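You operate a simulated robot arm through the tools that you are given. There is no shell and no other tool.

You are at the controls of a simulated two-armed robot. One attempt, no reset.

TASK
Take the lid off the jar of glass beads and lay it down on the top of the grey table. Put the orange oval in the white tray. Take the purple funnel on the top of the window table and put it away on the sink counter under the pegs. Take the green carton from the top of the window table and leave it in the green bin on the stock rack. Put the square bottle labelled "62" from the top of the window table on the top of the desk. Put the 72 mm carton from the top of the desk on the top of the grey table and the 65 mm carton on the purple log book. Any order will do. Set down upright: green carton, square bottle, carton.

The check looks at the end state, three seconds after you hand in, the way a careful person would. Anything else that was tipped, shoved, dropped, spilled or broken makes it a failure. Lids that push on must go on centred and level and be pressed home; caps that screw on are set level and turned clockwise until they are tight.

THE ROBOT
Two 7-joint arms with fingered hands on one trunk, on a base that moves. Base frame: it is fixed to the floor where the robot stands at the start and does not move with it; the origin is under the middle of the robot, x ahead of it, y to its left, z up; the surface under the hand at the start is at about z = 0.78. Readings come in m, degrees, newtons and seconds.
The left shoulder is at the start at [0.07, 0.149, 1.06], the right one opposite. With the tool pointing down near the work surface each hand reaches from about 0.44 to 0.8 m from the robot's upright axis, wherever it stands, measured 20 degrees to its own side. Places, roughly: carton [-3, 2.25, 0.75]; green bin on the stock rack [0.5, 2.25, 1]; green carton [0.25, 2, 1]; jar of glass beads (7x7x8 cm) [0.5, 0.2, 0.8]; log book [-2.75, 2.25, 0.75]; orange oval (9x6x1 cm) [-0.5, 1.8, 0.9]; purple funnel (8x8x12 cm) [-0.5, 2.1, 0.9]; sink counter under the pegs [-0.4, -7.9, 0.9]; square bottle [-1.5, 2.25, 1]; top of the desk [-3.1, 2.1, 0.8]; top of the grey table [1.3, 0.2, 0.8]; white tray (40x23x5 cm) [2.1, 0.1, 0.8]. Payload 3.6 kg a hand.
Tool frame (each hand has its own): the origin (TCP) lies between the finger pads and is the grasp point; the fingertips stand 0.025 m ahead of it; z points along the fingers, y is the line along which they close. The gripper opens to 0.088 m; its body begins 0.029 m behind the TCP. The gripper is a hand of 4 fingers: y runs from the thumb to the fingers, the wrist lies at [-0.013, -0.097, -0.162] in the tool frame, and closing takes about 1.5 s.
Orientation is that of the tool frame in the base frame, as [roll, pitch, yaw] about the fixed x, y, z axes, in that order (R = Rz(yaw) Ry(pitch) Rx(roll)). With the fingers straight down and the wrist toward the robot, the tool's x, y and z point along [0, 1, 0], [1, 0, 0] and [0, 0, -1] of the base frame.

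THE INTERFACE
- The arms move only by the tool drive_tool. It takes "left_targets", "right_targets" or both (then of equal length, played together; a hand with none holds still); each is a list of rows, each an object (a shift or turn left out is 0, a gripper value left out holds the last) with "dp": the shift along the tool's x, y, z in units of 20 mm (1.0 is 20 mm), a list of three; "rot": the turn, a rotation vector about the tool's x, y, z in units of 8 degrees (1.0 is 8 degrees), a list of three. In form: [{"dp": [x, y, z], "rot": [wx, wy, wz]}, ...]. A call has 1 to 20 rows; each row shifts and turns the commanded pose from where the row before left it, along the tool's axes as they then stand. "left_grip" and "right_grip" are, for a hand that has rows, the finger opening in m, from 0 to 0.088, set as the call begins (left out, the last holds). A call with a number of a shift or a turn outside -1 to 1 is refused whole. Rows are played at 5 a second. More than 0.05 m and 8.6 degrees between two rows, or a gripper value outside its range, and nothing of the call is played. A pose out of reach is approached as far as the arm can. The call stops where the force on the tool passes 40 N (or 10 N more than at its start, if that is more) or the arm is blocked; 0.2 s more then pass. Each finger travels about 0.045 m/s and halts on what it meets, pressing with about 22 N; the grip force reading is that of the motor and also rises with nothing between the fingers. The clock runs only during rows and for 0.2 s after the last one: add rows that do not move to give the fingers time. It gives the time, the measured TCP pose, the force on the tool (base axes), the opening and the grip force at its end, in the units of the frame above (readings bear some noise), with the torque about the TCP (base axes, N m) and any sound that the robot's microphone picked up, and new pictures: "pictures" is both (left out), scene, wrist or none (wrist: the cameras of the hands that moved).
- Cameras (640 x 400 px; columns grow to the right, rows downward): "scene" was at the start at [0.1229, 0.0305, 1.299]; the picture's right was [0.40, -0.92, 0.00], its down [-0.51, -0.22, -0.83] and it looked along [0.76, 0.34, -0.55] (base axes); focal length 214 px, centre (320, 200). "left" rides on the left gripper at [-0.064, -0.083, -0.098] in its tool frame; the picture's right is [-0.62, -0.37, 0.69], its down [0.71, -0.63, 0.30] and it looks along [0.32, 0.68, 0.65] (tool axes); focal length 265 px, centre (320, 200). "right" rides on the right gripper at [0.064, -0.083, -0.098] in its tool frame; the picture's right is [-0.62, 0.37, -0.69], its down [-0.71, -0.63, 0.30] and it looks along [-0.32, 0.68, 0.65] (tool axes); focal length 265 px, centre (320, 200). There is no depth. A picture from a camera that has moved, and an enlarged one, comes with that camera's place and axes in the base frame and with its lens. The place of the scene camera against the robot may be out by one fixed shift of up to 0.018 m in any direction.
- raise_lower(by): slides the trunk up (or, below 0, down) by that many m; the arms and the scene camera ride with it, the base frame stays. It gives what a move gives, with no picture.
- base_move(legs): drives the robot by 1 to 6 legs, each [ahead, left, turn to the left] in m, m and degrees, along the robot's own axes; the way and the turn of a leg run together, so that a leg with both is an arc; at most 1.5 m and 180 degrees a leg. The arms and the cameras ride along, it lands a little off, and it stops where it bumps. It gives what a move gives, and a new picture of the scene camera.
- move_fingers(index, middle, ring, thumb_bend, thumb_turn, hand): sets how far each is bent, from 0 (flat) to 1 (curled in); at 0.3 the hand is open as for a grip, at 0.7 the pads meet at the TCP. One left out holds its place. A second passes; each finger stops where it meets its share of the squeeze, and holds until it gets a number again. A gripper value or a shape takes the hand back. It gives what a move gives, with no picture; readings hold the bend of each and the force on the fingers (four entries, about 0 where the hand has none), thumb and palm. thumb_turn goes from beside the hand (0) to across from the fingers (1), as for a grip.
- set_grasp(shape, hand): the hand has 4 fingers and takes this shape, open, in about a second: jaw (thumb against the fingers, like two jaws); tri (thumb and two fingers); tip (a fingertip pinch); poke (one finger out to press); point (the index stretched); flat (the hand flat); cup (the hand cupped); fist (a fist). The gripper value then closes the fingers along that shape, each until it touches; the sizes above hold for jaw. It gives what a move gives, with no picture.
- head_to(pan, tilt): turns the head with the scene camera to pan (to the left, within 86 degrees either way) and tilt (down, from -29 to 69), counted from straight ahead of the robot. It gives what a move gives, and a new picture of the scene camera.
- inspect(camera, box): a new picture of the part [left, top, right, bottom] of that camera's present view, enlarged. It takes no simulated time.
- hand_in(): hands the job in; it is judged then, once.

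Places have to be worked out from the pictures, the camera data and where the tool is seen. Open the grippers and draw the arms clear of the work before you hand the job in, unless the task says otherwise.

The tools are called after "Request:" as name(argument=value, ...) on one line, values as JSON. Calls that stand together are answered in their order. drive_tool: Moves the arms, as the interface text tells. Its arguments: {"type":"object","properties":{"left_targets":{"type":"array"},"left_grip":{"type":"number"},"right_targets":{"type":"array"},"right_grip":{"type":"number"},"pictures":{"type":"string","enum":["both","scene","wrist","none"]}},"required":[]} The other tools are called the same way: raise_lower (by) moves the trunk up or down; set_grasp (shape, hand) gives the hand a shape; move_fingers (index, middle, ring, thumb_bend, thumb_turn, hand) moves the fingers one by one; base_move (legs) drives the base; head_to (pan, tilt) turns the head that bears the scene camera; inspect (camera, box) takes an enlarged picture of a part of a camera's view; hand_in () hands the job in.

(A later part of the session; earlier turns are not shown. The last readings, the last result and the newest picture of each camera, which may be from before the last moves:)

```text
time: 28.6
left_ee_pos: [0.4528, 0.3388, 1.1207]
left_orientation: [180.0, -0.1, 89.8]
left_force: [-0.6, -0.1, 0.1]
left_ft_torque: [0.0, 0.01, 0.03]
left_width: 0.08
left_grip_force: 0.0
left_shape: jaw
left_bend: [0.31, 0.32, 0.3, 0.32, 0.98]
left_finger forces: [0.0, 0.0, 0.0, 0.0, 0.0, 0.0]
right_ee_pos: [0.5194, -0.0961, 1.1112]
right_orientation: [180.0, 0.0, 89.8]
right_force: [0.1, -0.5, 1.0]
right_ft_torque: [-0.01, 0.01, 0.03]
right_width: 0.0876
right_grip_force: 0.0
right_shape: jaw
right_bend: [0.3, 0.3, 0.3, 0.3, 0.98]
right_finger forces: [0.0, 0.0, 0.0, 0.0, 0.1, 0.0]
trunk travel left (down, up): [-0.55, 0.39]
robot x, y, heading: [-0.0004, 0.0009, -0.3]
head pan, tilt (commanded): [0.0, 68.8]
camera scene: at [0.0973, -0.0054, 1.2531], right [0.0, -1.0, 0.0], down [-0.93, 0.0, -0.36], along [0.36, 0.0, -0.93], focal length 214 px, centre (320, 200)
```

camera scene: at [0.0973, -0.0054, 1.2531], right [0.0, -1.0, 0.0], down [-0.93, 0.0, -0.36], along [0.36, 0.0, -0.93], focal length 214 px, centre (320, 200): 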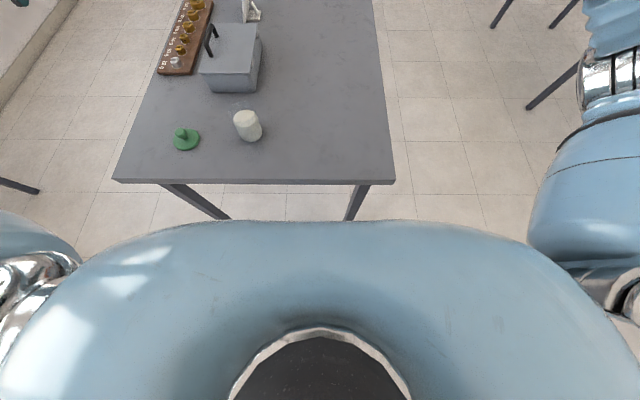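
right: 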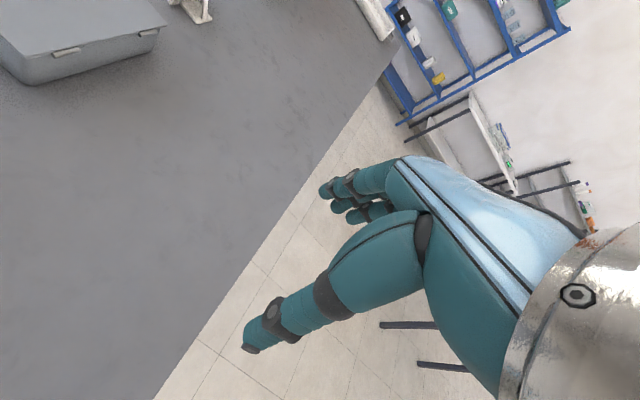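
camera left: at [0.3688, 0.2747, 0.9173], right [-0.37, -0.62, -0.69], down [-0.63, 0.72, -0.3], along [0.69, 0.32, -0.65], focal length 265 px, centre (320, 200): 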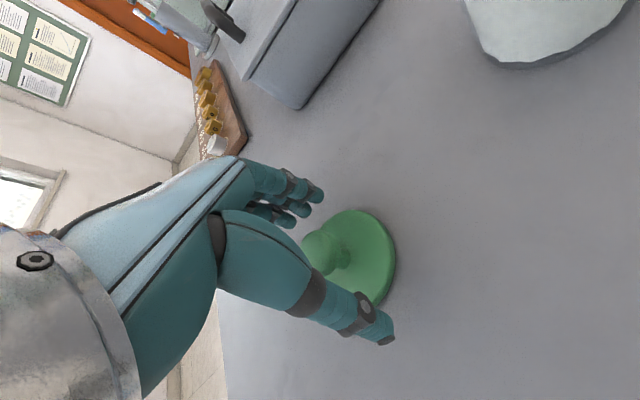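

The map is clear: the room's floor is free between the grey table (y≤0.5) and window table (y≥1.7). I back off, turn left and drive to about [-0.25, 1.0] facing the window table to survey it.

Request:
head_to(pan=0, tilt=25)

Request:
base_move(legs=[[-0.25, 0, 0], [0, 0, 90], [0.9, 0, 0]])

```text
time: 29.7
left_ee_pos: [0.4524, 0.3393, 1.1197]
left_orientation: [180.0, 0.1, 89.8]
left_force: [0.6, 0.2, -0.3]
left_ft_torque: [-0.01, 0.0, -0.02]
left_width: 0.08
left_grip_force: 0.1
left_shape: jaw
left_bend: [0.31, 0.32, 0.3, 0.32, 0.98]
left_finger forces: [0.0, 0.0, 0.1, 0.1, 0.0, 0.0]
right_ee_pos: [0.519, -0.0961, 1.1103]
right_orientation: [-180.0, -0.1, 89.7]
right_force: [0.5, -0.1, -0.3]
right_ft_torque: [-0.01, -0.03, 0.01]
right_width: 0.0877
right_grip_force: 0.0
right_shape: jaw
right_bend: [0.3, 0.3, 0.3, 0.3, 0.98]
right_finger forces: [0.1, 0.0, 0.0, 0.1, 0.0, 0.1]
trunk travel left (down, up): [-0.55, 0.39]
robot x, y, heading: [-0.0014, 0.0001, 0.0]
head pan, tilt (commanded): [0.0, 25.0]
camera scene: at [0.1336, -0.0053, 1.3124], right [0.0, -1.0, 0.0], down [-0.42, 0.0, -0.91], along [0.91, 0.0, -0.42], focal length 214 px, centre (320, 200)
```

scene: 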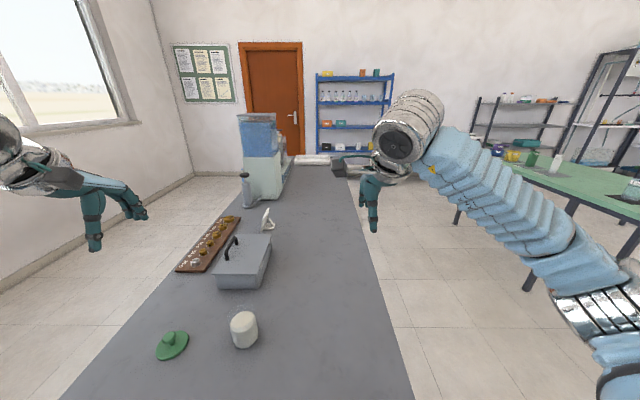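

```text
time: 55.0
left_ee_pos: [-0.608, 1.3591, 1.1206]
left_orientation: [180.0, 0.0, -179.3]
left_force: [0.4, 0.7, -0.4]
left_ft_torque: [-0.01, 0.01, 0.02]
left_width: 0.0801
left_grip_force: 0.2
left_shape: jaw
left_bend: [0.31, 0.32, 0.3, 0.32, 0.98]
left_finger forces: [0.0, 0.1, 0.0, 0.1, 0.1, 0.0]
right_ee_pos: [-0.1735, 1.4328, 1.1116]
right_orientation: [-179.9, -0.1, -179.3]
right_force: [0.2, -0.3, -0.4]
right_ft_torque: [0.01, 0.0, -0.01]
right_width: 0.0879
right_grip_force: 0.1
right_shape: jaw
right_bend: [0.3, 0.3, 0.3, 0.3, 0.98]
right_finger forces: [0.0, 0.1, 0.0, 0.0, 0.0, 0.0]
trunk travel left (down, up): [-0.55, 0.39]
robot x, y, heading: [-0.2634, 0.9121, 90.9]
head pan, tilt (commanded): [0.0, 25.0]
camera scene: at [-0.2717, 1.049, 1.3126], right [1.0, 0.02, 0.0], down [0.01, -0.42, -0.91], along [-0.01, 0.91, -0.42], focal length 214 px, centre (320, 200)
```

scene: 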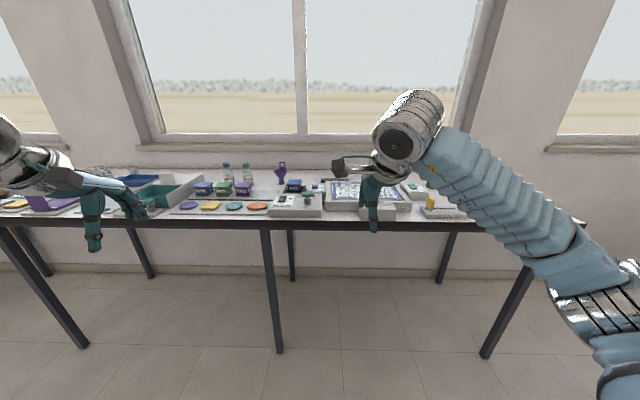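

I raise the trunk for a better view and clearance over the 0.9 m table, then zoom into sections.

Request:
raise_lower(by=0.2)

Request:
inspect(camera="scene", box=[160, 150, 340, 230])

Request:
inspect(camera="scene", box=[260, 150, 480, 250])

Request:
inspect(camera="scene", box=[0, 150, 180, 250])

```text
time: 57.2
left_ee_pos: [-0.6081, 1.3602, 1.3207]
left_orientation: [179.9, 0.0, -179.3]
left_force: [0.5, 1.0, 0.0]
left_ft_torque: [-0.02, 0.02, 0.0]
left_width: 0.0798
left_grip_force: 0.0
left_shape: jaw
left_bend: [0.31, 0.32, 0.3, 0.32, 0.98]
left_finger forces: [0.0, 0.0, 0.0, 0.0, 0.0, 0.1]
right_ee_pos: [-0.1727, 1.4341, 1.3119]
right_orientation: [-180.0, -0.1, -179.2]
right_force: [0.4, -0.2, -0.3]
right_ft_torque: [-0.01, 0.02, -0.04]
right_width: 0.0878
right_grip_force: 0.1
right_shape: jaw
right_bend: [0.3, 0.3, 0.3, 0.3, 0.98]
right_finger forces: [0.0, 0.0, 0.1, 0.0, 0.0, 0.1]
trunk travel left (down, up): [-0.75, 0.19]
robot x, y, heading: [-0.2617, 0.9126, 90.9]
head pan, tilt (commanded): [0.0, 25.0]
```

```text
3.56 times, centred on (250, 190) of scene
camera zoom: at [-0.2721, 1.0501, 1.5125], right [1.0, 0.02, 0.0], down [0.01, -0.42, -0.91], along [-0.01, 0.91, -0.42], focal length 763 px, centre (569, 236)
```

zoom: 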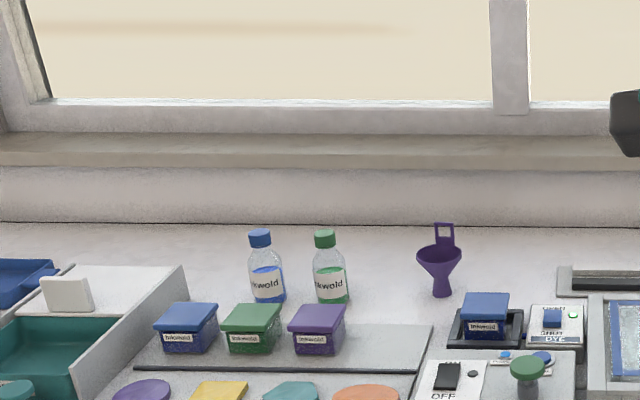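

```text
2.91 times, centred on (370, 200) of scene
camera zoom: at [-0.2721, 1.0501, 1.5125], right [1.0, 0.02, 0.0], down [0.01, -0.42, -0.91], along [-0.01, 0.91, -0.42], focal length 624 px, centre (174, 200)
```

zoom: 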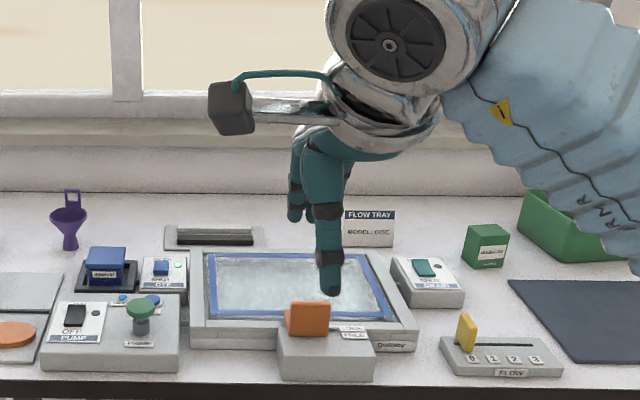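

```text
3.56 times, centred on (90, 200) of scene
camera zoom: at [-0.2721, 1.0501, 1.5125], right [1.0, 0.02, 0.0], down [0.01, -0.42, -0.91], along [-0.01, 0.91, -0.42], focal length 763 px, centre (1138, 200)
```

zoom: 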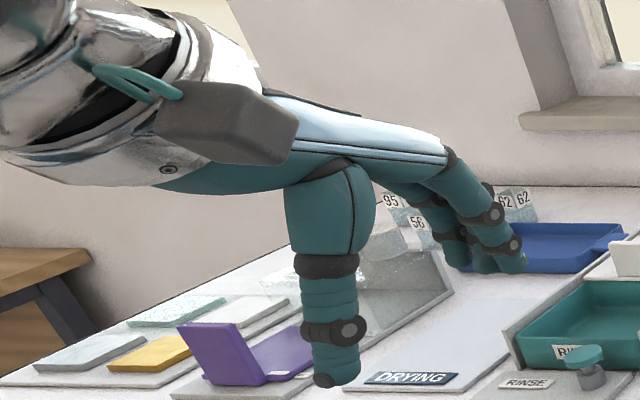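

The right end of the window table holds the green carton and green bin. I strafe right, turn to face -x and move beside that end of the table.

Request:
base_move(legs=[[0, -1.3, 0], [0, 0, 89], [0, -0.5, 0]])

```text
time: 90.2
left_ee_pos: [0.5851, 1.1079, 1.3198]
left_orientation: [-179.9, -0.1, -91.4]
left_force: [-0.6, 0.4, -0.8]
left_ft_torque: [0.0, 0.01, 0.04]
left_width: 0.0797
left_grip_force: 0.1
left_shape: jaw
left_bend: [0.31, 0.32, 0.3, 0.32, 0.98]
left_finger forces: [0.0, 0.0, 0.1, 0.0, 0.0, 0.0]
right_ee_pos: [0.5257, 1.5466, 1.3105]
right_orientation: [-179.9, -0.1, -91.3]
right_force: [0.7, -0.8, -0.4]
right_ft_torque: [-0.05, -0.01, -0.04]
right_width: 0.0879
right_grip_force: 0.0
right_shape: jaw
right_bend: [0.3, 0.3, 0.3, 0.3, 0.98]
right_finger forces: [0.1, 0.1, 0.0, 0.0, 0.0, 0.0]
trunk travel left (down, up): [-0.75, 0.19]
robot x, y, heading: [1.0411, 1.44, 178.7]
head pan, tilt (commanded): [0.0, 25.0]
camera scene: at [0.8923, 1.4382, 1.5124], right [0.02, 1.0, 0.0], down [0.42, -0.01, -0.91], along [-0.91, 0.02, -0.42], focal length 214 px, centre (320, 200)
```

scene: 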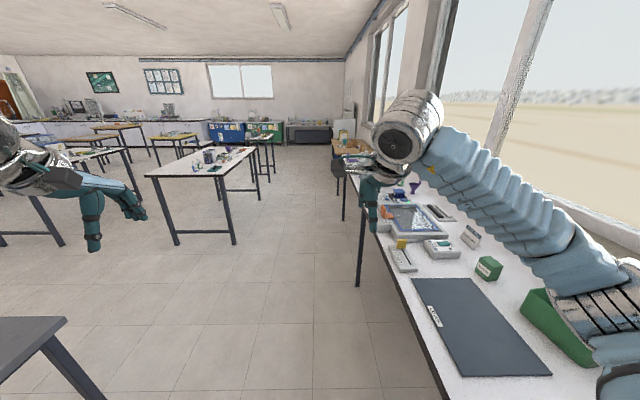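

I turn the head right and down to see the carton, bin and wall distance.

Request:
head_to(pan=-45, tilt=40)

```text
time: 91.3
left_ee_pos: [0.5858, 1.1089, 1.3206]
left_orientation: [180.0, 0.1, -91.2]
left_force: [-0.6, 0.6, -0.1]
left_ft_torque: [-0.01, 0.02, 0.0]
left_width: 0.0803
left_grip_force: 0.0
left_shape: jaw
left_bend: [0.31, 0.32, 0.3, 0.32, 0.98]
left_finger forces: [0.0, 0.0, 0.0, 0.0, 0.0, 0.0]
right_ee_pos: [0.5259, 1.545, 1.3106]
right_orientation: [-180.0, 0.0, -91.4]
right_force: [0.2, -0.8, 0.7]
right_ft_torque: [0.0, -0.02, -0.02]
right_width: 0.0879
right_grip_force: 0.1
right_shape: jaw
right_bend: [0.3, 0.3, 0.3, 0.3, 0.98]
right_finger forces: [0.0, 0.0, 0.1, 0.0, 0.0, 0.0]
trunk travel left (down, up): [-0.75, 0.19]
robot x, y, heading: [1.0443, 1.4373, 178.8]
head pan, tilt (commanded): [-45.0, 40.0]
camera scene: at [0.9258, 1.4968, 1.4892], right [0.72, 0.69, 0.0], down [0.45, -0.46, -0.77], along [-0.53, 0.55, -0.64], focal length 214 px, centre (320, 200)
```

scene: 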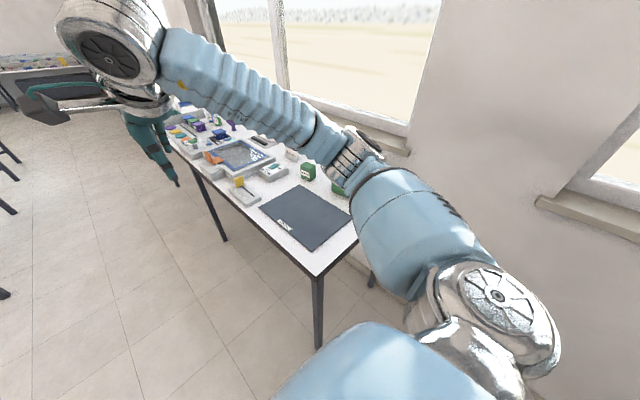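

The right arm blocks the view and the wall is close here, so I'll work from the front instead: turn to face +y and strafe to about [0.38, 1.43].

Request:
head_to(pan=0, tilt=40)

Request:
base_move(legs=[[0, 0, -89], [0, 0.66, 0]])

```text
time: 92.5
left_ee_pos: [0.5857, 1.1075, 1.3208]
left_orientation: [-180.0, 0.0, -91.3]
left_force: [0.1, 0.1, 0.3]
left_ft_torque: [-0.02, -0.03, 0.0]
left_width: 0.0798
left_grip_force: 0.1
left_shape: jaw
left_bend: [0.31, 0.32, 0.3, 0.32, 0.98]
left_finger forces: [0.0, 0.0, 0.0, 0.1, 0.0, 0.0]
right_ee_pos: [0.5264, 1.5447, 1.3121]
right_orientation: [-180.0, -0.1, -91.3]
right_force: [-0.3, -0.6, 0.5]
right_ft_torque: [0.02, 0.01, 0.0]
right_width: 0.088
right_grip_force: 0.0
right_shape: jaw
right_bend: [0.3, 0.3, 0.3, 0.3, 0.98]
right_finger forces: [0.0, 0.0, 0.0, 0.1, 0.0, 0.0]
trunk travel left (down, up): [-0.75, 0.19]
robot x, y, heading: [1.0402, 1.4384, 179.2]
head pan, tilt (commanded): [0.0, 40.0]
camera scene: at [0.9003, 1.4368, 1.4892], right [0.02, 1.0, 0.0], down [0.64, -0.01, -0.77], along [-0.77, 0.02, -0.64], focal length 214 px, centre (320, 200)
```

scene: 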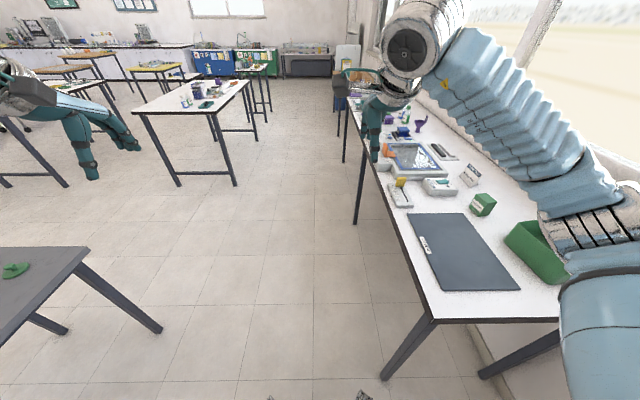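

```text
time: 111.0
left_ee_pos: [0.0412, 1.8781, 1.3194]
left_orientation: [179.9, 0.0, -179.2]
left_force: [0.5, 0.0, -0.4]
left_ft_torque: [0.0, -0.04, -0.01]
left_width: 0.08
left_grip_force: 0.0
left_shape: jaw
left_bend: [0.31, 0.32, 0.3, 0.32, 0.98]
left_finger forces: [0.1, 0.0, 0.0, 0.0, 0.0, 0.0]
right_ee_pos: [0.474, 1.9516, 1.3102]
right_orientation: [180.0, 0.2, -179.1]
right_force: [0.2, 0.2, 1.3]
right_ft_torque: [-0.01, -0.02, 0.01]
right_width: 0.0877
right_grip_force: 0.0
right_shape: jaw
right_bend: [0.3, 0.3, 0.3, 0.3, 0.98]
right_finger forces: [0.0, 0.0, 0.0, 0.0, 0.0, 0.0]
trunk travel left (down, up): [-0.75, 0.19]
robot x, y, heading: [0.3865, 1.4351, 91.1]
head pan, tilt (commanded): [0.0, 40.0]
camera scene: at [0.3762, 1.5612, 1.4893], right [1.0, 0.02, 0.0], down [0.01, -0.64, -0.77], along [-0.01, 0.77, -0.64], focal length 214 px, centre (320, 200)
```

scene: 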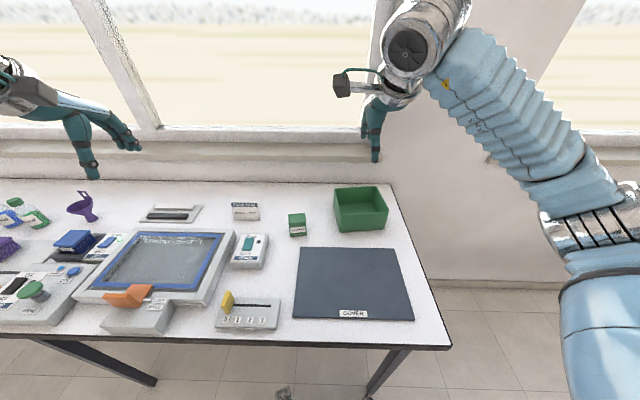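

Good view now. I zoom on the carton and bin.

Request:
inspect(camera="scene", box=[270, 170, 410, 260])

Request:
inspect(camera="right", box=[0, 0, 640, 400])

Request:
inspect(camera="left", box=[0, 0, 640, 400])

```text
4.44 times, centred on (340, 215) of scene
camera zoom: at [0.3762, 1.5612, 1.4893], right [1.0, 0.02, 0.0], down [0.01, -0.64, -0.77], along [-0.01, 0.77, -0.64], focal length 953 px, centre (231, 133)
```

zoom: 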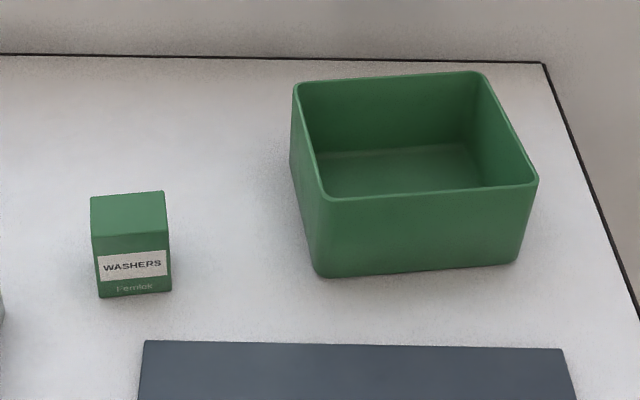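

```text
1.00 times, centred on (320, 200) of right (not enlarged: the box is as wide or as high as the picture)
camera zoom: at [0.4124, 1.8684, 1.408], right [0.61, 0.38, 0.69], down [0.72, -0.62, -0.3], along [0.31, 0.69, -0.65], focal length 265 px, centre (320, 200)
```

zoom: 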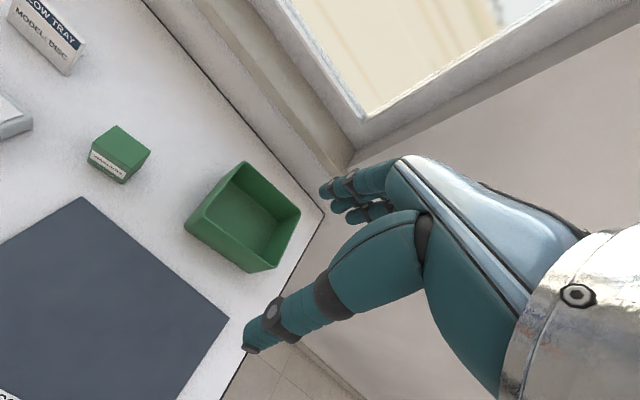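

```text
1.00 times, centred on (320, 200) of left (not enlarged: the box is as wide or as high as the picture)
camera zoom: at [0.1052, 1.7951, 1.4181], right [0.63, -0.36, -0.69], down [-0.71, -0.64, -0.31], along [-0.33, 0.68, -0.65], focal length 265 px, centre (320, 200)
```

zoom: 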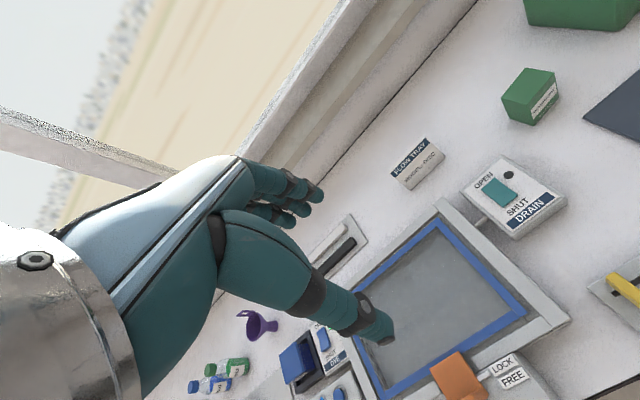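

I zoom the right wrist camera onto the carton and bin for triangulation.

Request:
inspect(camera="right", box=[60, 100, 320, 290])

```text
2.11 times, centred on (190, 195) of right
camera zoom: at [0.4124, 1.8684, 1.408], right [0.61, 0.38, 0.69], down [0.72, -0.62, -0.3], along [0.31, 0.69, -0.65], focal length 559 px, centre (594, 210)
```

zoom: 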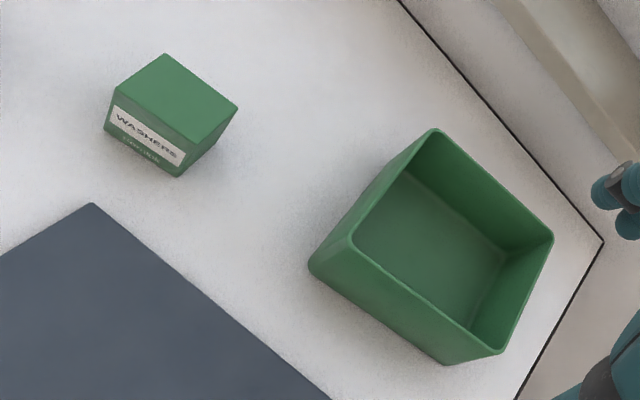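

Triangulating: carton top centre ≈ [0.305, 2.069, 0.987] (≈53×50×77 mm, yaw ≈ +10°), bin rim centre ≈ [0.515, 2.152, 1.0]. I bring the right hand above the carton at z≈1.10, rotated to match.

Request:
drive_tool(right_targets=[{"dp": [0.76, 0.544, 0.955]}, {"dp": [0.76, 0.544, 0.955]}, {"dp": [0.76, 0.544, 0.955]}, {"dp": [0.76, 0.544, 0.955]}, {"dp": [0.76, 0.544, 0.955]}, {"dp": [0.76, 0.544, 0.955]}, {"dp": [0.76, 0.544, 0.955]}, {"dp": [0.76, 0.544, 0.955]}, {"dp": [0.76, 0.544, 0.955]}, {"dp": [0.76, 0.544, 0.955]}, {"dp": [0.76, 0.544, 0.955]}, {"rot": [0, 0, -0.6]}, {"rot": [0, 0, -0.6]}, {"dp": [0, 0, 0]}], right_grip=0.088)

```text
time: 114.0
left_ee_pos: [0.0404, 1.8791, 1.3194]
left_orientation: [179.9, 0.0, -179.2]
left_force: [-0.5, -0.5, -0.2]
left_ft_torque: [-0.01, -0.01, -0.03]
left_width: 0.0797
left_grip_force: 0.0
left_shape: jaw
left_bend: [0.31, 0.32, 0.3, 0.32, 0.98]
left_finger forces: [0.1, 0.0, 0.1, 0.0, 0.0, 0.0]
right_ee_pos: [0.3062, 2.0705, 1.0996]
right_orientation: [-179.9, 0.0, -169.4]
right_force: [0.8, 0.3, -0.6]
right_ft_torque: [-0.01, -0.03, 0.03]
right_width: 0.0877
right_grip_force: 0.1
right_shape: jaw
right_bend: [0.3, 0.3, 0.3, 0.3, 0.98]
right_finger forces: [0.0, 0.0, 0.0, 0.0, 0.0, 0.0]
trunk travel left (down, up): [-0.75, 0.19]
robot x, y, heading: [0.391, 1.4322, 90.9]
head pan, tilt (commanded): [0.0, 40.0]
camera scene: at [0.3765, 1.5625, 1.4891], right [1.0, 0.02, 0.0], down [0.01, -0.64, -0.77], along [-0.01, 0.77, -0.64], focal length 214 px, centre (320, 200)
camera right: at [0.2589, 1.9775, 1.1971], right [0.54, 0.48, 0.69], down [0.82, -0.49, -0.3], along [0.19, 0.73, -0.65], focal length 265 px, centre (320, 200)
```

scene: 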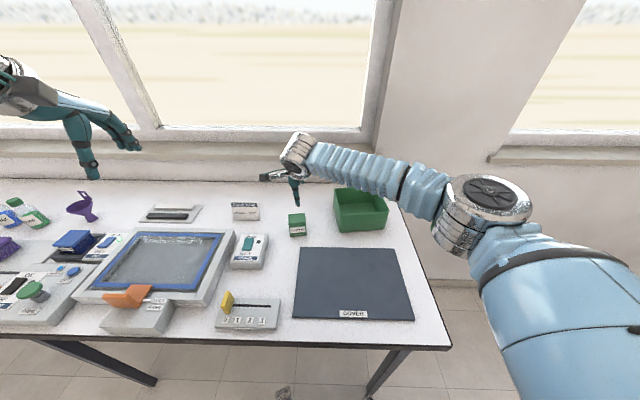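
right: 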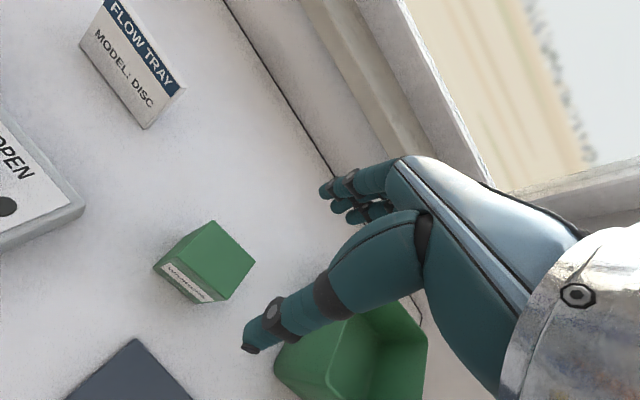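

I zoom to re-estimate the carton's top face from this closer viewpoint.

Request:
inspect(camera="right", box=[130, 200, 290, 320])

```text
3.33 times, centred on (210, 260) of right
camera zoom: at [0.2589, 1.9775, 1.1971], right [0.54, 0.48, 0.69], down [0.82, -0.49, -0.3], along [0.19, 0.73, -0.65], focal length 885 px, centre (687, 0)
```

zoom: 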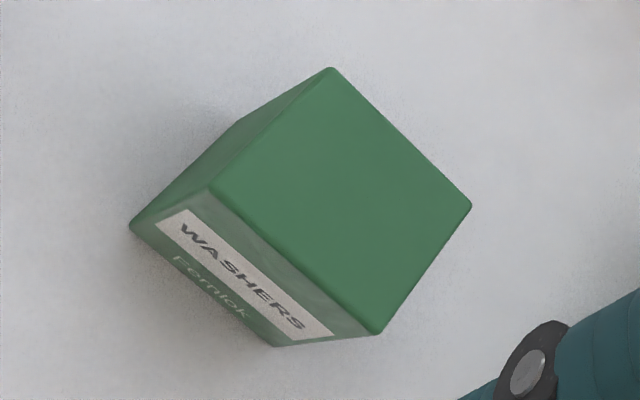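

From two wrist views the table is z≈0.90 and the carton top ≈0.964, centre ≈[0.299, 2.081]. I correct laterally and lower to z≈1.0 for a check.

Request:
drive_tool(right_targets=[{"dp": [0.125, 0.29, 0]}, {"dp": [0.125, 0.29, 0.5]}, {"dp": [0, 0, 0.9]}, {"dp": [0, 0, 0.9]}, {"dp": [0, 0, 0.9]}, {"dp": [0, 0, 0.9]}, {"dp": [0, 0, 0.7]}, {"dp": [0, 0, 0]}])

Request:
inspect(camera="scene", box=[250, 130, 410, 250])

```text
time: 115.8
left_ee_pos: [0.041, 1.8794, 1.3207]
left_orientation: [-179.9, 0.1, -179.2]
left_force: [0.0, -0.5, 0.3]
left_ft_torque: [-0.02, -0.03, -0.05]
left_width: 0.0798
left_grip_force: 0.0
left_shape: jaw
left_bend: [0.31, 0.32, 0.3, 0.32, 0.98]
left_finger forces: [0.1, 0.1, 0.1, 0.0, 0.0, 0.1]
right_ee_pos: [0.3008, 2.0812, 1.0034]
right_orientation: [-180.0, 0.0, -169.5]
right_force: [-0.1, 0.3, 0.4]
right_ft_torque: [0.01, 0.01, -0.01]
right_width: 0.0876
right_grip_force: 0.2
right_shape: jaw
right_bend: [0.3, 0.3, 0.3, 0.3, 0.98]
right_finger forces: [0.0, 0.1, 0.1, 0.0, 0.0, 0.0]
trunk travel left (down, up): [-0.75, 0.19]
robot x, y, heading: [0.3888, 1.4314, 91.1]
head pan, tilt (commanded): [0.0, 40.0]
camera scene: at [0.3775, 1.5619, 1.4892], right [1.0, 0.02, 0.0], down [0.01, -0.64, -0.77], along [-0.01, 0.77, -0.64], focal length 214 px, centre (320, 200)
camera right: at [0.2534, 1.9872, 1.1008], right [0.54, 0.47, 0.69], down [0.82, -0.49, -0.3], along [0.2, 0.73, -0.65], focal length 265 px, centre (320, 200)
```

scene: 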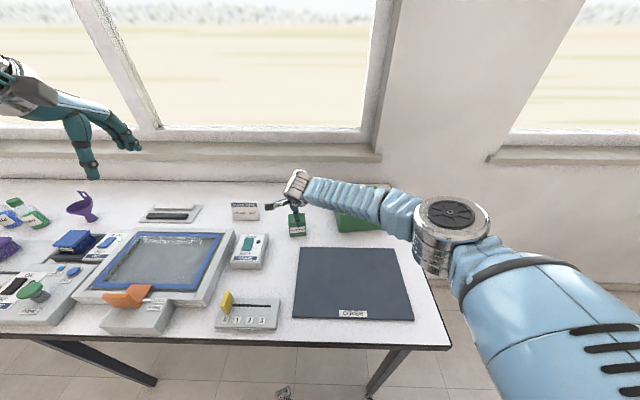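
right: 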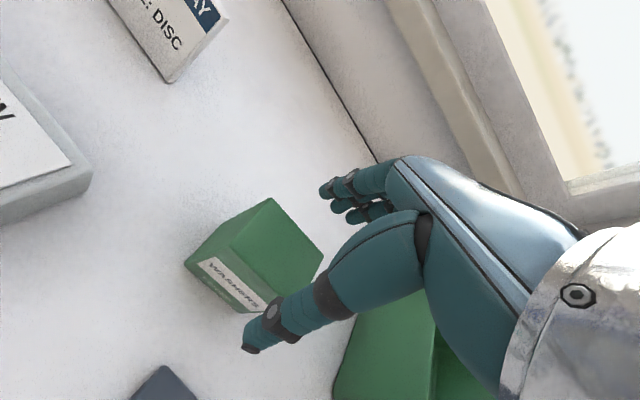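

```text
3.33 times, centred on (330, 190) of scene
camera zoom: at [0.3775, 1.5619, 1.4892], right [1.0, 0.02, 0.0], down [0.01, -0.64, -0.77], along [-0.01, 0.77, -0.64], focal length 715 px, centre (287, 233)
```

zoom: 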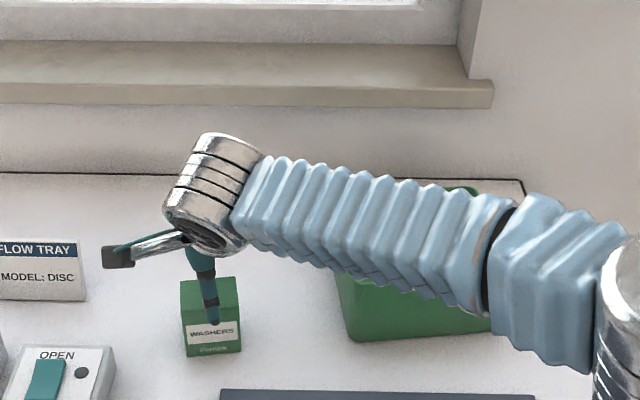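

The carton's top centre lines up with the tool axis. I lower to z≈0.95 and close the fingers on the carton.

Request:
drive_tool(right_targets=[{"dp": [0, 0, 0.66]}, {"dp": [0, 0, 0.66]}, {"dp": [0, 0, 0.66]}, {"dp": [0, 0, 0.66]}, {"dp": [0, 0, 0]}])

```text
time: 117.0
left_ee_pos: [0.041, 1.8778, 1.3199]
left_orientation: [-179.9, 0.0, -179.2]
left_force: [-1.1, 0.4, 0.4]
left_ft_torque: [0.03, -0.02, -0.01]
left_width: 0.0802
left_grip_force: 0.0
left_shape: jaw
left_bend: [0.31, 0.32, 0.3, 0.32, 0.98]
left_finger forces: [0.0, 0.0, 0.0, 0.0, 0.0, 0.0]
right_ee_pos: [0.3023, 2.0796, 0.9519]
right_orientation: [-179.9, 0.0, -169.4]
right_force: [0.2, 0.2, 0.0]
right_ft_torque: [0.01, -0.02, -0.02]
right_width: 0.0881
right_grip_force: 0.1
right_shape: jaw
right_bend: [0.3, 0.3, 0.3, 0.3, 0.98]
right_finger forces: [0.0, 0.0, 0.0, 0.1, 0.1, 0.1]
trunk travel left (down, up): [-0.75, 0.19]
robot x, y, heading: [0.3898, 1.4327, 91.1]
head pan, tilt (commanded): [0.0, 40.0]
camera scene: at [0.3779, 1.5619, 1.4892], right [1.0, 0.02, 0.0], down [0.01, -0.64, -0.77], along [-0.01, 0.77, -0.64], focal length 214 px, centre (320, 200)
camera right: at [0.2538, 1.9862, 1.0489], right [0.54, 0.47, 0.69], down [0.82, -0.49, -0.3], along [0.19, 0.73, -0.65], focal length 265 px, centre (320, 200)
```

scene: 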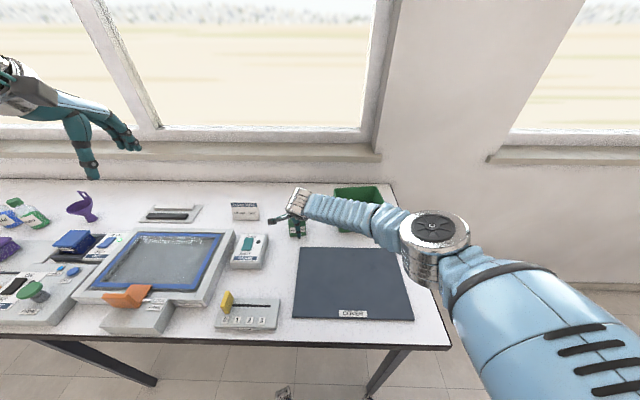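
right: 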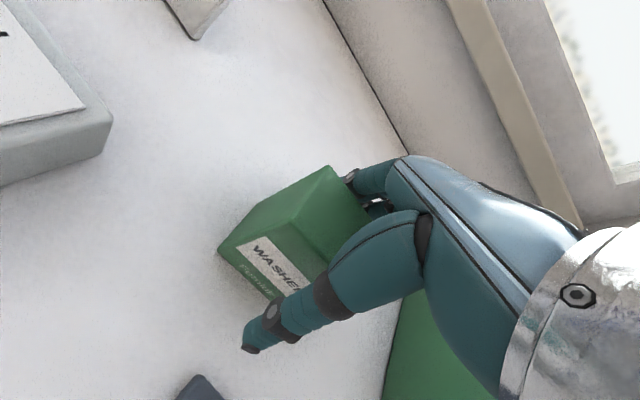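

The carton sits between thumb and fingers. Closing the grip now.

Request:
drive_tool(right_targets=[{"dp": [0, 0, 0]}, {"dp": [0, 0, 0]}, {"dp": [0, 0, 0]}, {"dp": [0, 0, 0]}, {"dp": [0, 0, 0]}, {"dp": [0, 0, 0]}, {"dp": [0, 0, 0]}, {"dp": [0, 0, 0]}], right_grip=0.0, pictures="wrist")

```text
time: 118.8
left_ee_pos: [0.0411, 1.8779, 1.3202]
left_orientation: [180.0, 0.0, -179.1]
left_force: [-1.2, 0.8, 0.6]
left_ft_torque: [0.03, 0.02, -0.02]
left_width: 0.0801
left_grip_force: 0.0
left_shape: jaw
left_bend: [0.31, 0.32, 0.3, 0.32, 0.98]
left_finger forces: [0.0, 0.1, 0.0, 0.0, 0.1, 0.0]
right_ee_pos: [0.3014, 2.0799, 0.9525]
right_orientation: [-180.0, 0.0, -169.6]
right_force: [0.3, -0.7, 0.2]
right_ft_torque: [-0.02, 0.01, 0.03]
right_width: 0.0393
right_grip_force: 21.9
right_shape: jaw
right_bend: [0.74, 0.48, 0.46, 0.71, 1.0]
right_finger forces: [11.1, 6.3, 2.7, 0.0, 20.0, 0.0]
trunk travel left (down, up): [-0.75, 0.19]
robot x, y, heading: [0.3918, 1.4345, 91.4]
head pan, tilt (commanded): [0.0, 40.0]
camera right: at [0.2539, 1.9864, 1.049], right [0.54, 0.47, 0.69], down [0.82, -0.49, -0.3], along [0.19, 0.73, -0.65], focal length 265 px, centre (320, 200)
```

right: 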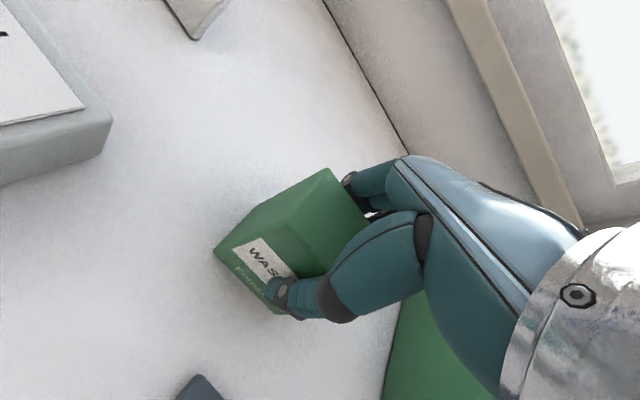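

The index bend (0.74) suggests it may have slipped past the carton's edge. I zoom to look.

Request:
inspect(camera="right", box=[200, 140, 440, 330])

Request:
inspect(camera="scene", box=[260, 180, 340, 250])

Request:
inspect(camera="left", box=[400, 0, 640, 180])

```text
2.11 times, centred on (320, 235) of right
camera zoom: at [0.2539, 1.9864, 1.049], right [0.54, 0.47, 0.69], down [0.82, -0.49, -0.3], along [0.19, 0.73, -0.65], focal length 559 px, centre (320, 126)
```

zoom: 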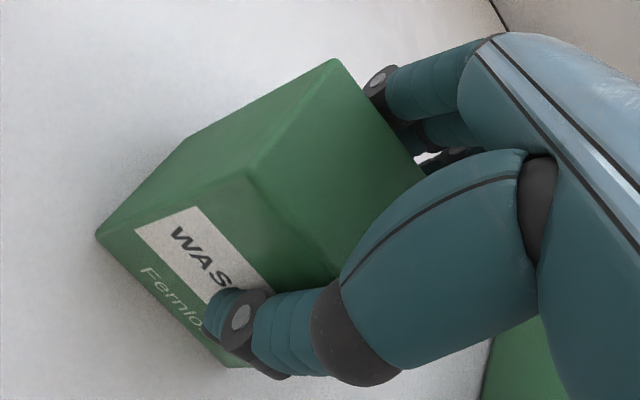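

```text
5.71 times, centred on (300, 215) of scene
camera zoom: at [0.378, 1.562, 1.4892], right [1.0, 0.02, 0.0], down [0.01, -0.64, -0.77], along [-0.01, 0.77, -0.64], focal length 1226 px, centre (434, 114)
```

zoom: 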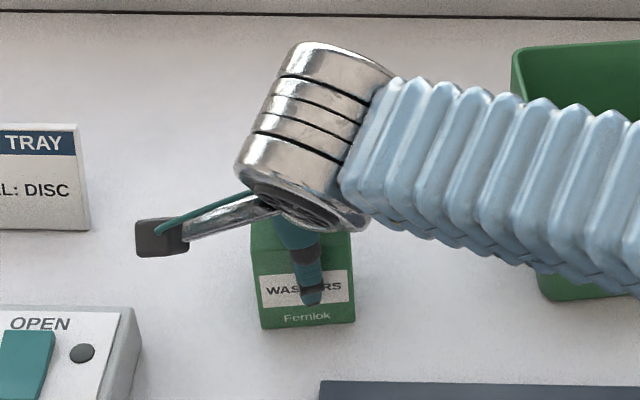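

```text
2.22 times, centred on (520, 90) of left
camera zoom: at [0.1069, 1.796, 1.4182], right [0.62, -0.36, -0.69], down [-0.71, -0.64, -0.3], along [-0.33, 0.68, -0.65], focal length 590 px, centre (-124, 444)
```

zoom: 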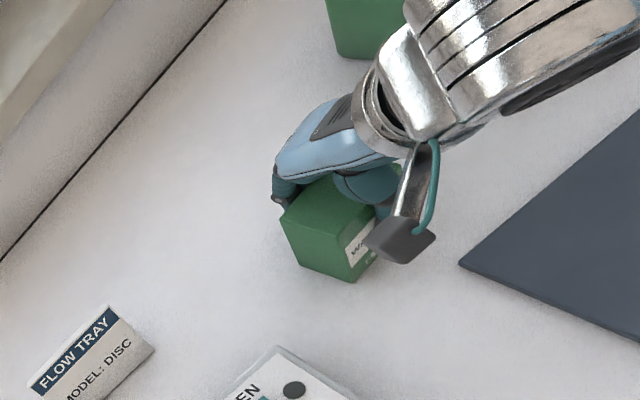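

The thumb sits near the carton's centre. I lift gently by 25 mm and verify the grip.

Request:
drive_tool(right_targets=[{"dp": [0, 0, -0.25]}, {"dp": [0, 0, -0.25]}, {"dp": [0, 0, -0.25]}, {"dp": [0, 0, -0.5]}, {"dp": [0, 0, 0]}, {"dp": [0, 0, 0]}])

Request:
inspect(camera="left", box=[400, 0, 640, 180])

```text
time: 120.2
left_ee_pos: [0.0407, 1.8782, 1.3207]
left_orientation: [180.0, 0.1, -179.2]
left_force: [0.2, -0.9, 0.0]
left_ft_torque: [-0.03, -0.03, 0.0]
left_width: 0.08
left_grip_force: 0.0
left_shape: jaw
left_bend: [0.31, 0.32, 0.3, 0.32, 0.98]
left_finger forces: [0.0, 0.0, 0.0, 0.0, 0.1, 0.0]
right_ee_pos: [0.3004, 2.0816, 0.9776]
right_orientation: [-179.9, 0.0, -169.6]
right_force: [0.3, 0.6, -0.6]
right_ft_torque: [0.04, -0.01, 0.01]
right_width: 0.039
right_grip_force: 21.9
right_shape: jaw
right_bend: [0.74, 0.48, 0.46, 0.71, 1.0]
right_finger forces: [11.2, 6.4, 2.7, 0.0, 20.1, 0.1]
trunk travel left (down, up): [-0.75, 0.19]
robot x, y, heading: [0.3895, 1.4336, 90.9]
head pan, tilt (commanded): [0.0, 40.0]
camera scene: at [0.3779, 1.5622, 1.4892], right [1.0, 0.02, 0.0], down [0.01, -0.64, -0.77], along [-0.01, 0.77, -0.64], focal length 214 px, centre (320, 200)
camera right: at [0.2532, 1.9876, 1.0743], right [0.54, 0.47, 0.69], down [0.82, -0.49, -0.3], along [0.2, 0.73, -0.65], focal length 265 px, centre (320, 200)
```

scene: 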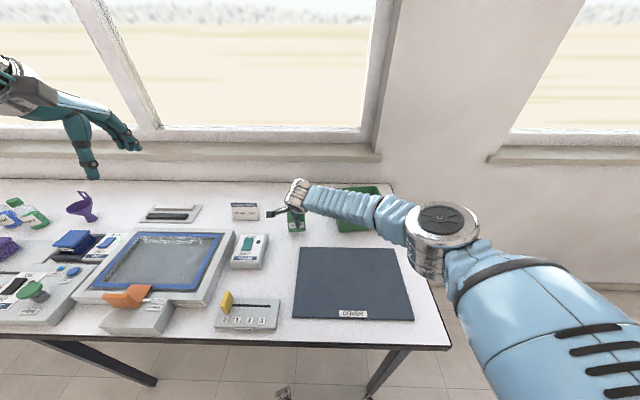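
right: 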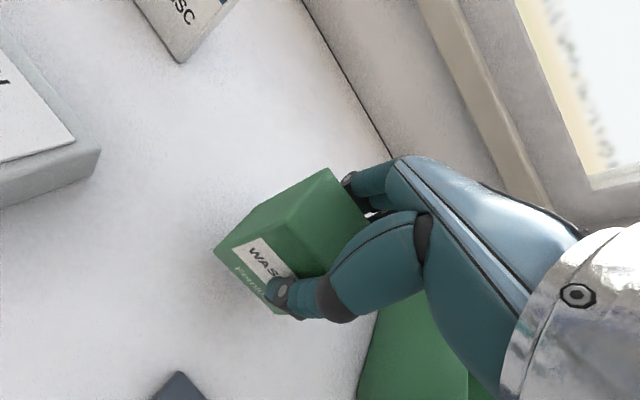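

```text
2.22 times, centred on (520, 90) of left
camera zoom: at [0.1068, 1.7962, 1.4181], right [0.62, -0.36, -0.69], down [-0.71, -0.64, -0.3], along [-0.33, 0.68, -0.65], focal length 590 px, centre (-124, 444)
```

zoom: 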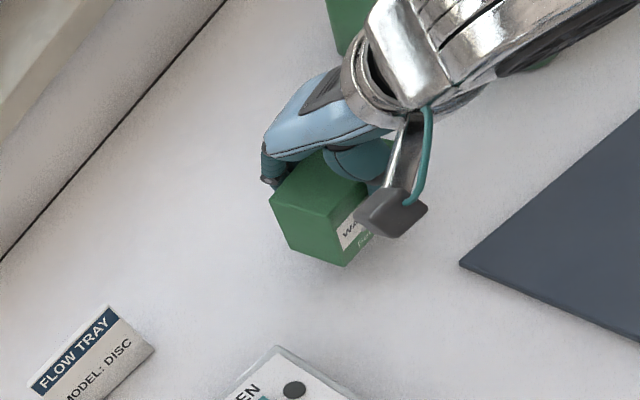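

The grip is stable. I lift to z≈1.10 and carry the carton over the bin.

Request:
drive_tool(right_targets=[{"dp": [0, 0, -1]}, {"dp": [0, 0, -1]}, {"dp": [0, 0, -1]}, {"dp": [0, 0, -1]}, {"dp": [0, 0, -1]}, {"dp": [0, 0, -1]}, {"dp": [-0.943, 0.1, 0]}, {"dp": [-0.943, 0.1, 0]}, {"dp": [-0.943, 0.1, 0]}, {"dp": [-0.943, 0.1, 0]}, {"dp": [-0.943, 0.1, 0]}, {"dp": [-0.943, 0.1, 0]}, {"dp": [-0.943, 0.1, 0]}, {"dp": [-0.943, 0.1, 0]}, {"dp": [-0.943, 0.1, 0]}, {"dp": [-0.943, 0.1, 0]}, {"dp": [-0.943, 0.1, 0]}, {"dp": [0, 0, 0]}])

Request:
inspect(camera="scene", box=[290, 120, 430, 240])

```text
time: 124.0
left_ee_pos: [0.0404, 1.8793, 1.3199]
left_orientation: [-179.9, 0.0, -179.3]
left_force: [-0.4, 0.7, 0.8]
left_ft_torque: [0.0, 0.03, -0.03]
left_width: 0.0803
left_grip_force: 0.1
left_shape: jaw
left_bend: [0.31, 0.32, 0.3, 0.32, 0.98]
left_finger forces: [0.0, 0.0, 0.1, 0.0, 0.0, 0.0]
right_ee_pos: [0.5003, 2.1407, 1.0979]
right_orientation: [-180.0, 0.0, -169.5]
right_force: [0.4, 0.1, -0.9]
right_ft_torque: [0.04, 0.01, -0.04]
right_width: 0.0391
right_grip_force: 22.2
right_shape: jaw
right_bend: [0.74, 0.48, 0.46, 0.71, 1.0]
right_finger forces: [11.1, 6.2, 2.7, 0.0, 19.9, 0.0]
trunk travel left (down, up): [-0.75, 0.19]
robot x, y, heading: [0.3895, 1.4337, 91.1]
head pan, tilt (commanded): [0.0, 40.0]
camera scene: at [0.3775, 1.5619, 1.4892], right [1.0, 0.02, 0.0], down [0.01, -0.64, -0.77], along [-0.01, 0.77, -0.64], focal length 214 px, centre (320, 200)
camera right: at [0.4539, 2.0473, 1.1936], right [0.54, 0.47, 0.69], down [0.82, -0.49, -0.3], along [0.19, 0.73, -0.65], focal length 265 px, centre (320, 200)
```

scene: 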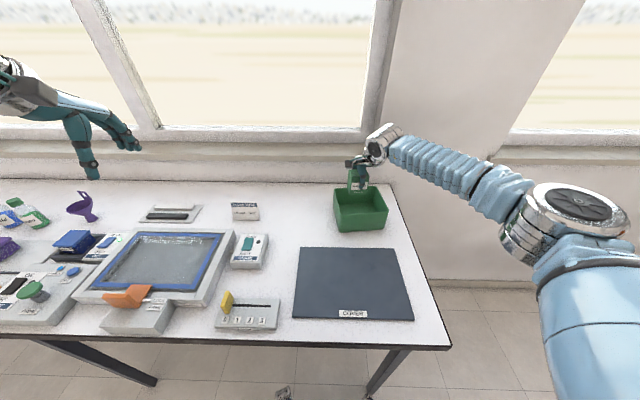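
right: 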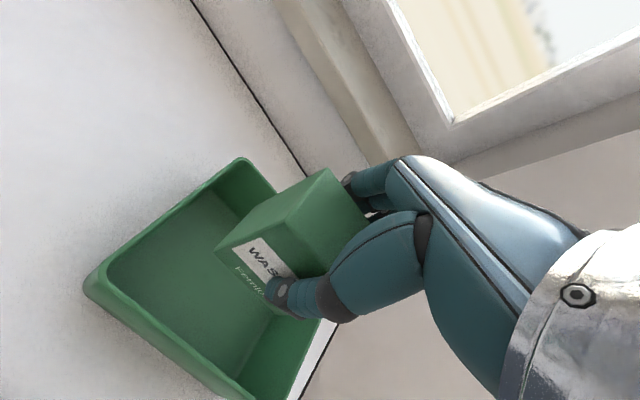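

```text
3.33 times, centred on (360, 180) of scene
camera zoom: at [0.3775, 1.5619, 1.4892], right [1.0, 0.02, 0.0], down [0.01, -0.64, -0.77], along [-0.01, 0.77, -0.64], focal length 715 px, centre (187, 267)
```

zoom: 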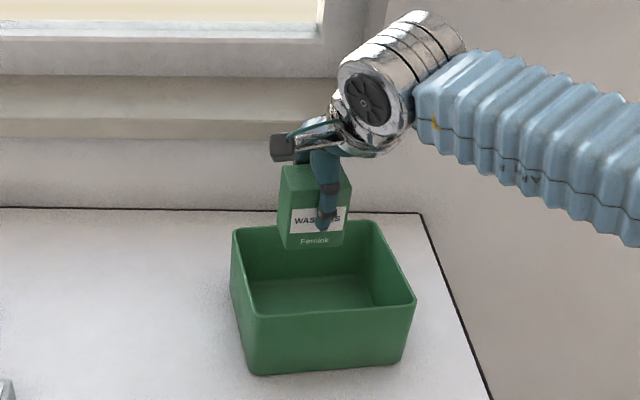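

Rim re-triangulated at z≈0.983, bin centre ≈[0.5195, 2.165]. I centre the carton over it and lower most of the way.

Request:
drive_tool(right_targets=[{"dp": [-0.57, 0.46, 0]}, {"dp": [-0.57, 0.46, 0]}, {"dp": [0, 0, 0.8]}, {"dp": [0, 0, 0.8]}, {"dp": [0, 0, 0.8]}, {"dp": [0, 0, 0.8]}, {"dp": [0, 0, 0.8]}, {"dp": [0, 0, 0]}])

Request:
inspect(camera="scene", box=[310, 140, 430, 240])

```text
time: 125.8
left_ee_pos: [0.0414, 1.878, 1.3208]
left_orientation: [180.0, 0.0, -179.2]
left_force: [-0.4, 1.0, 0.0]
left_ft_torque: [0.0, -0.02, 0.01]
left_width: 0.0797
left_grip_force: 0.1
left_shape: jaw
left_bend: [0.31, 0.32, 0.3, 0.32, 0.98]
left_finger forces: [0.0, 0.0, 0.0, 0.1, 0.0, 0.1]
right_ee_pos: [0.5201, 2.1621, 1.0173]
right_orientation: [180.0, 0.0, -169.5]
right_force: [0.7, -0.2, -1.2]
right_ft_torque: [-0.01, 0.0, 0.0]
right_width: 0.039
right_grip_force: 22.1
right_shape: jaw
right_bend: [0.74, 0.49, 0.46, 0.71, 1.0]
right_finger forces: [11.1, 6.1, 2.8, 0.1, 20.0, 0.0]
trunk travel left (down, up): [-0.75, 0.19]
robot x, y, heading: [0.3888, 1.4298, 91.0]
head pan, tilt (commanded): [0.0, 40.0]
camera scene: at [0.3779, 1.5621, 1.4892], right [1.0, 0.02, 0.0], down [0.01, -0.64, -0.77], along [-0.01, 0.77, -0.64], focal length 214 px, centre (320, 200)
camera right: at [0.4726, 2.0694, 1.1139], right [0.54, 0.47, 0.69], down [0.82, -0.49, -0.3], along [0.2, 0.73, -0.65], focal length 265 px, centre (320, 200)
```

scene: 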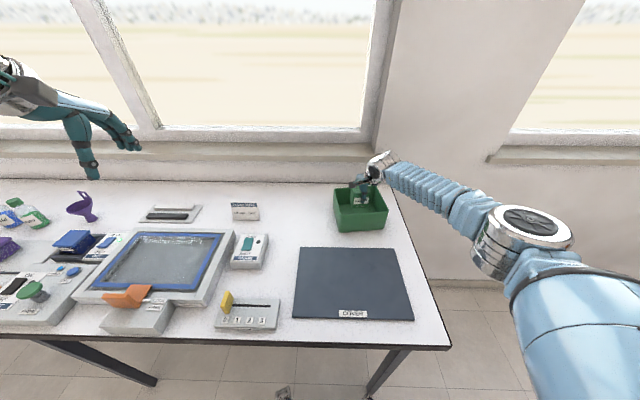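
right: 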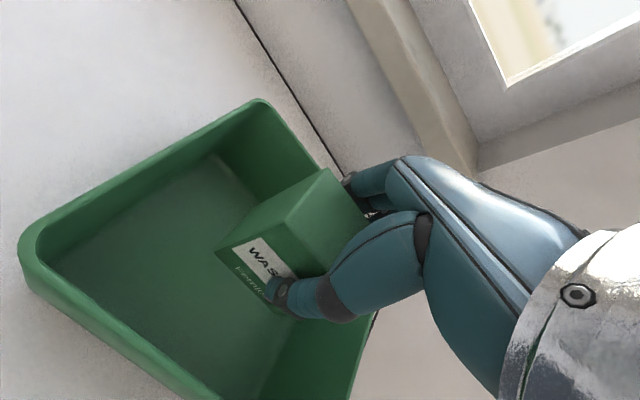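

```text
4.00 times, centred on (370, 190) of scene
camera zoom: at [0.3779, 1.5621, 1.4892], right [1.0, 0.02, 0.0], down [0.01, -0.64, -0.77], along [-0.01, 0.77, -0.64], focal length 858 px, centre (120, 240)
```

zoom: 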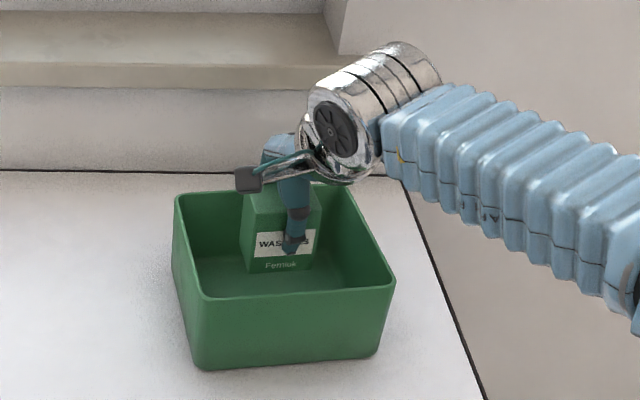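

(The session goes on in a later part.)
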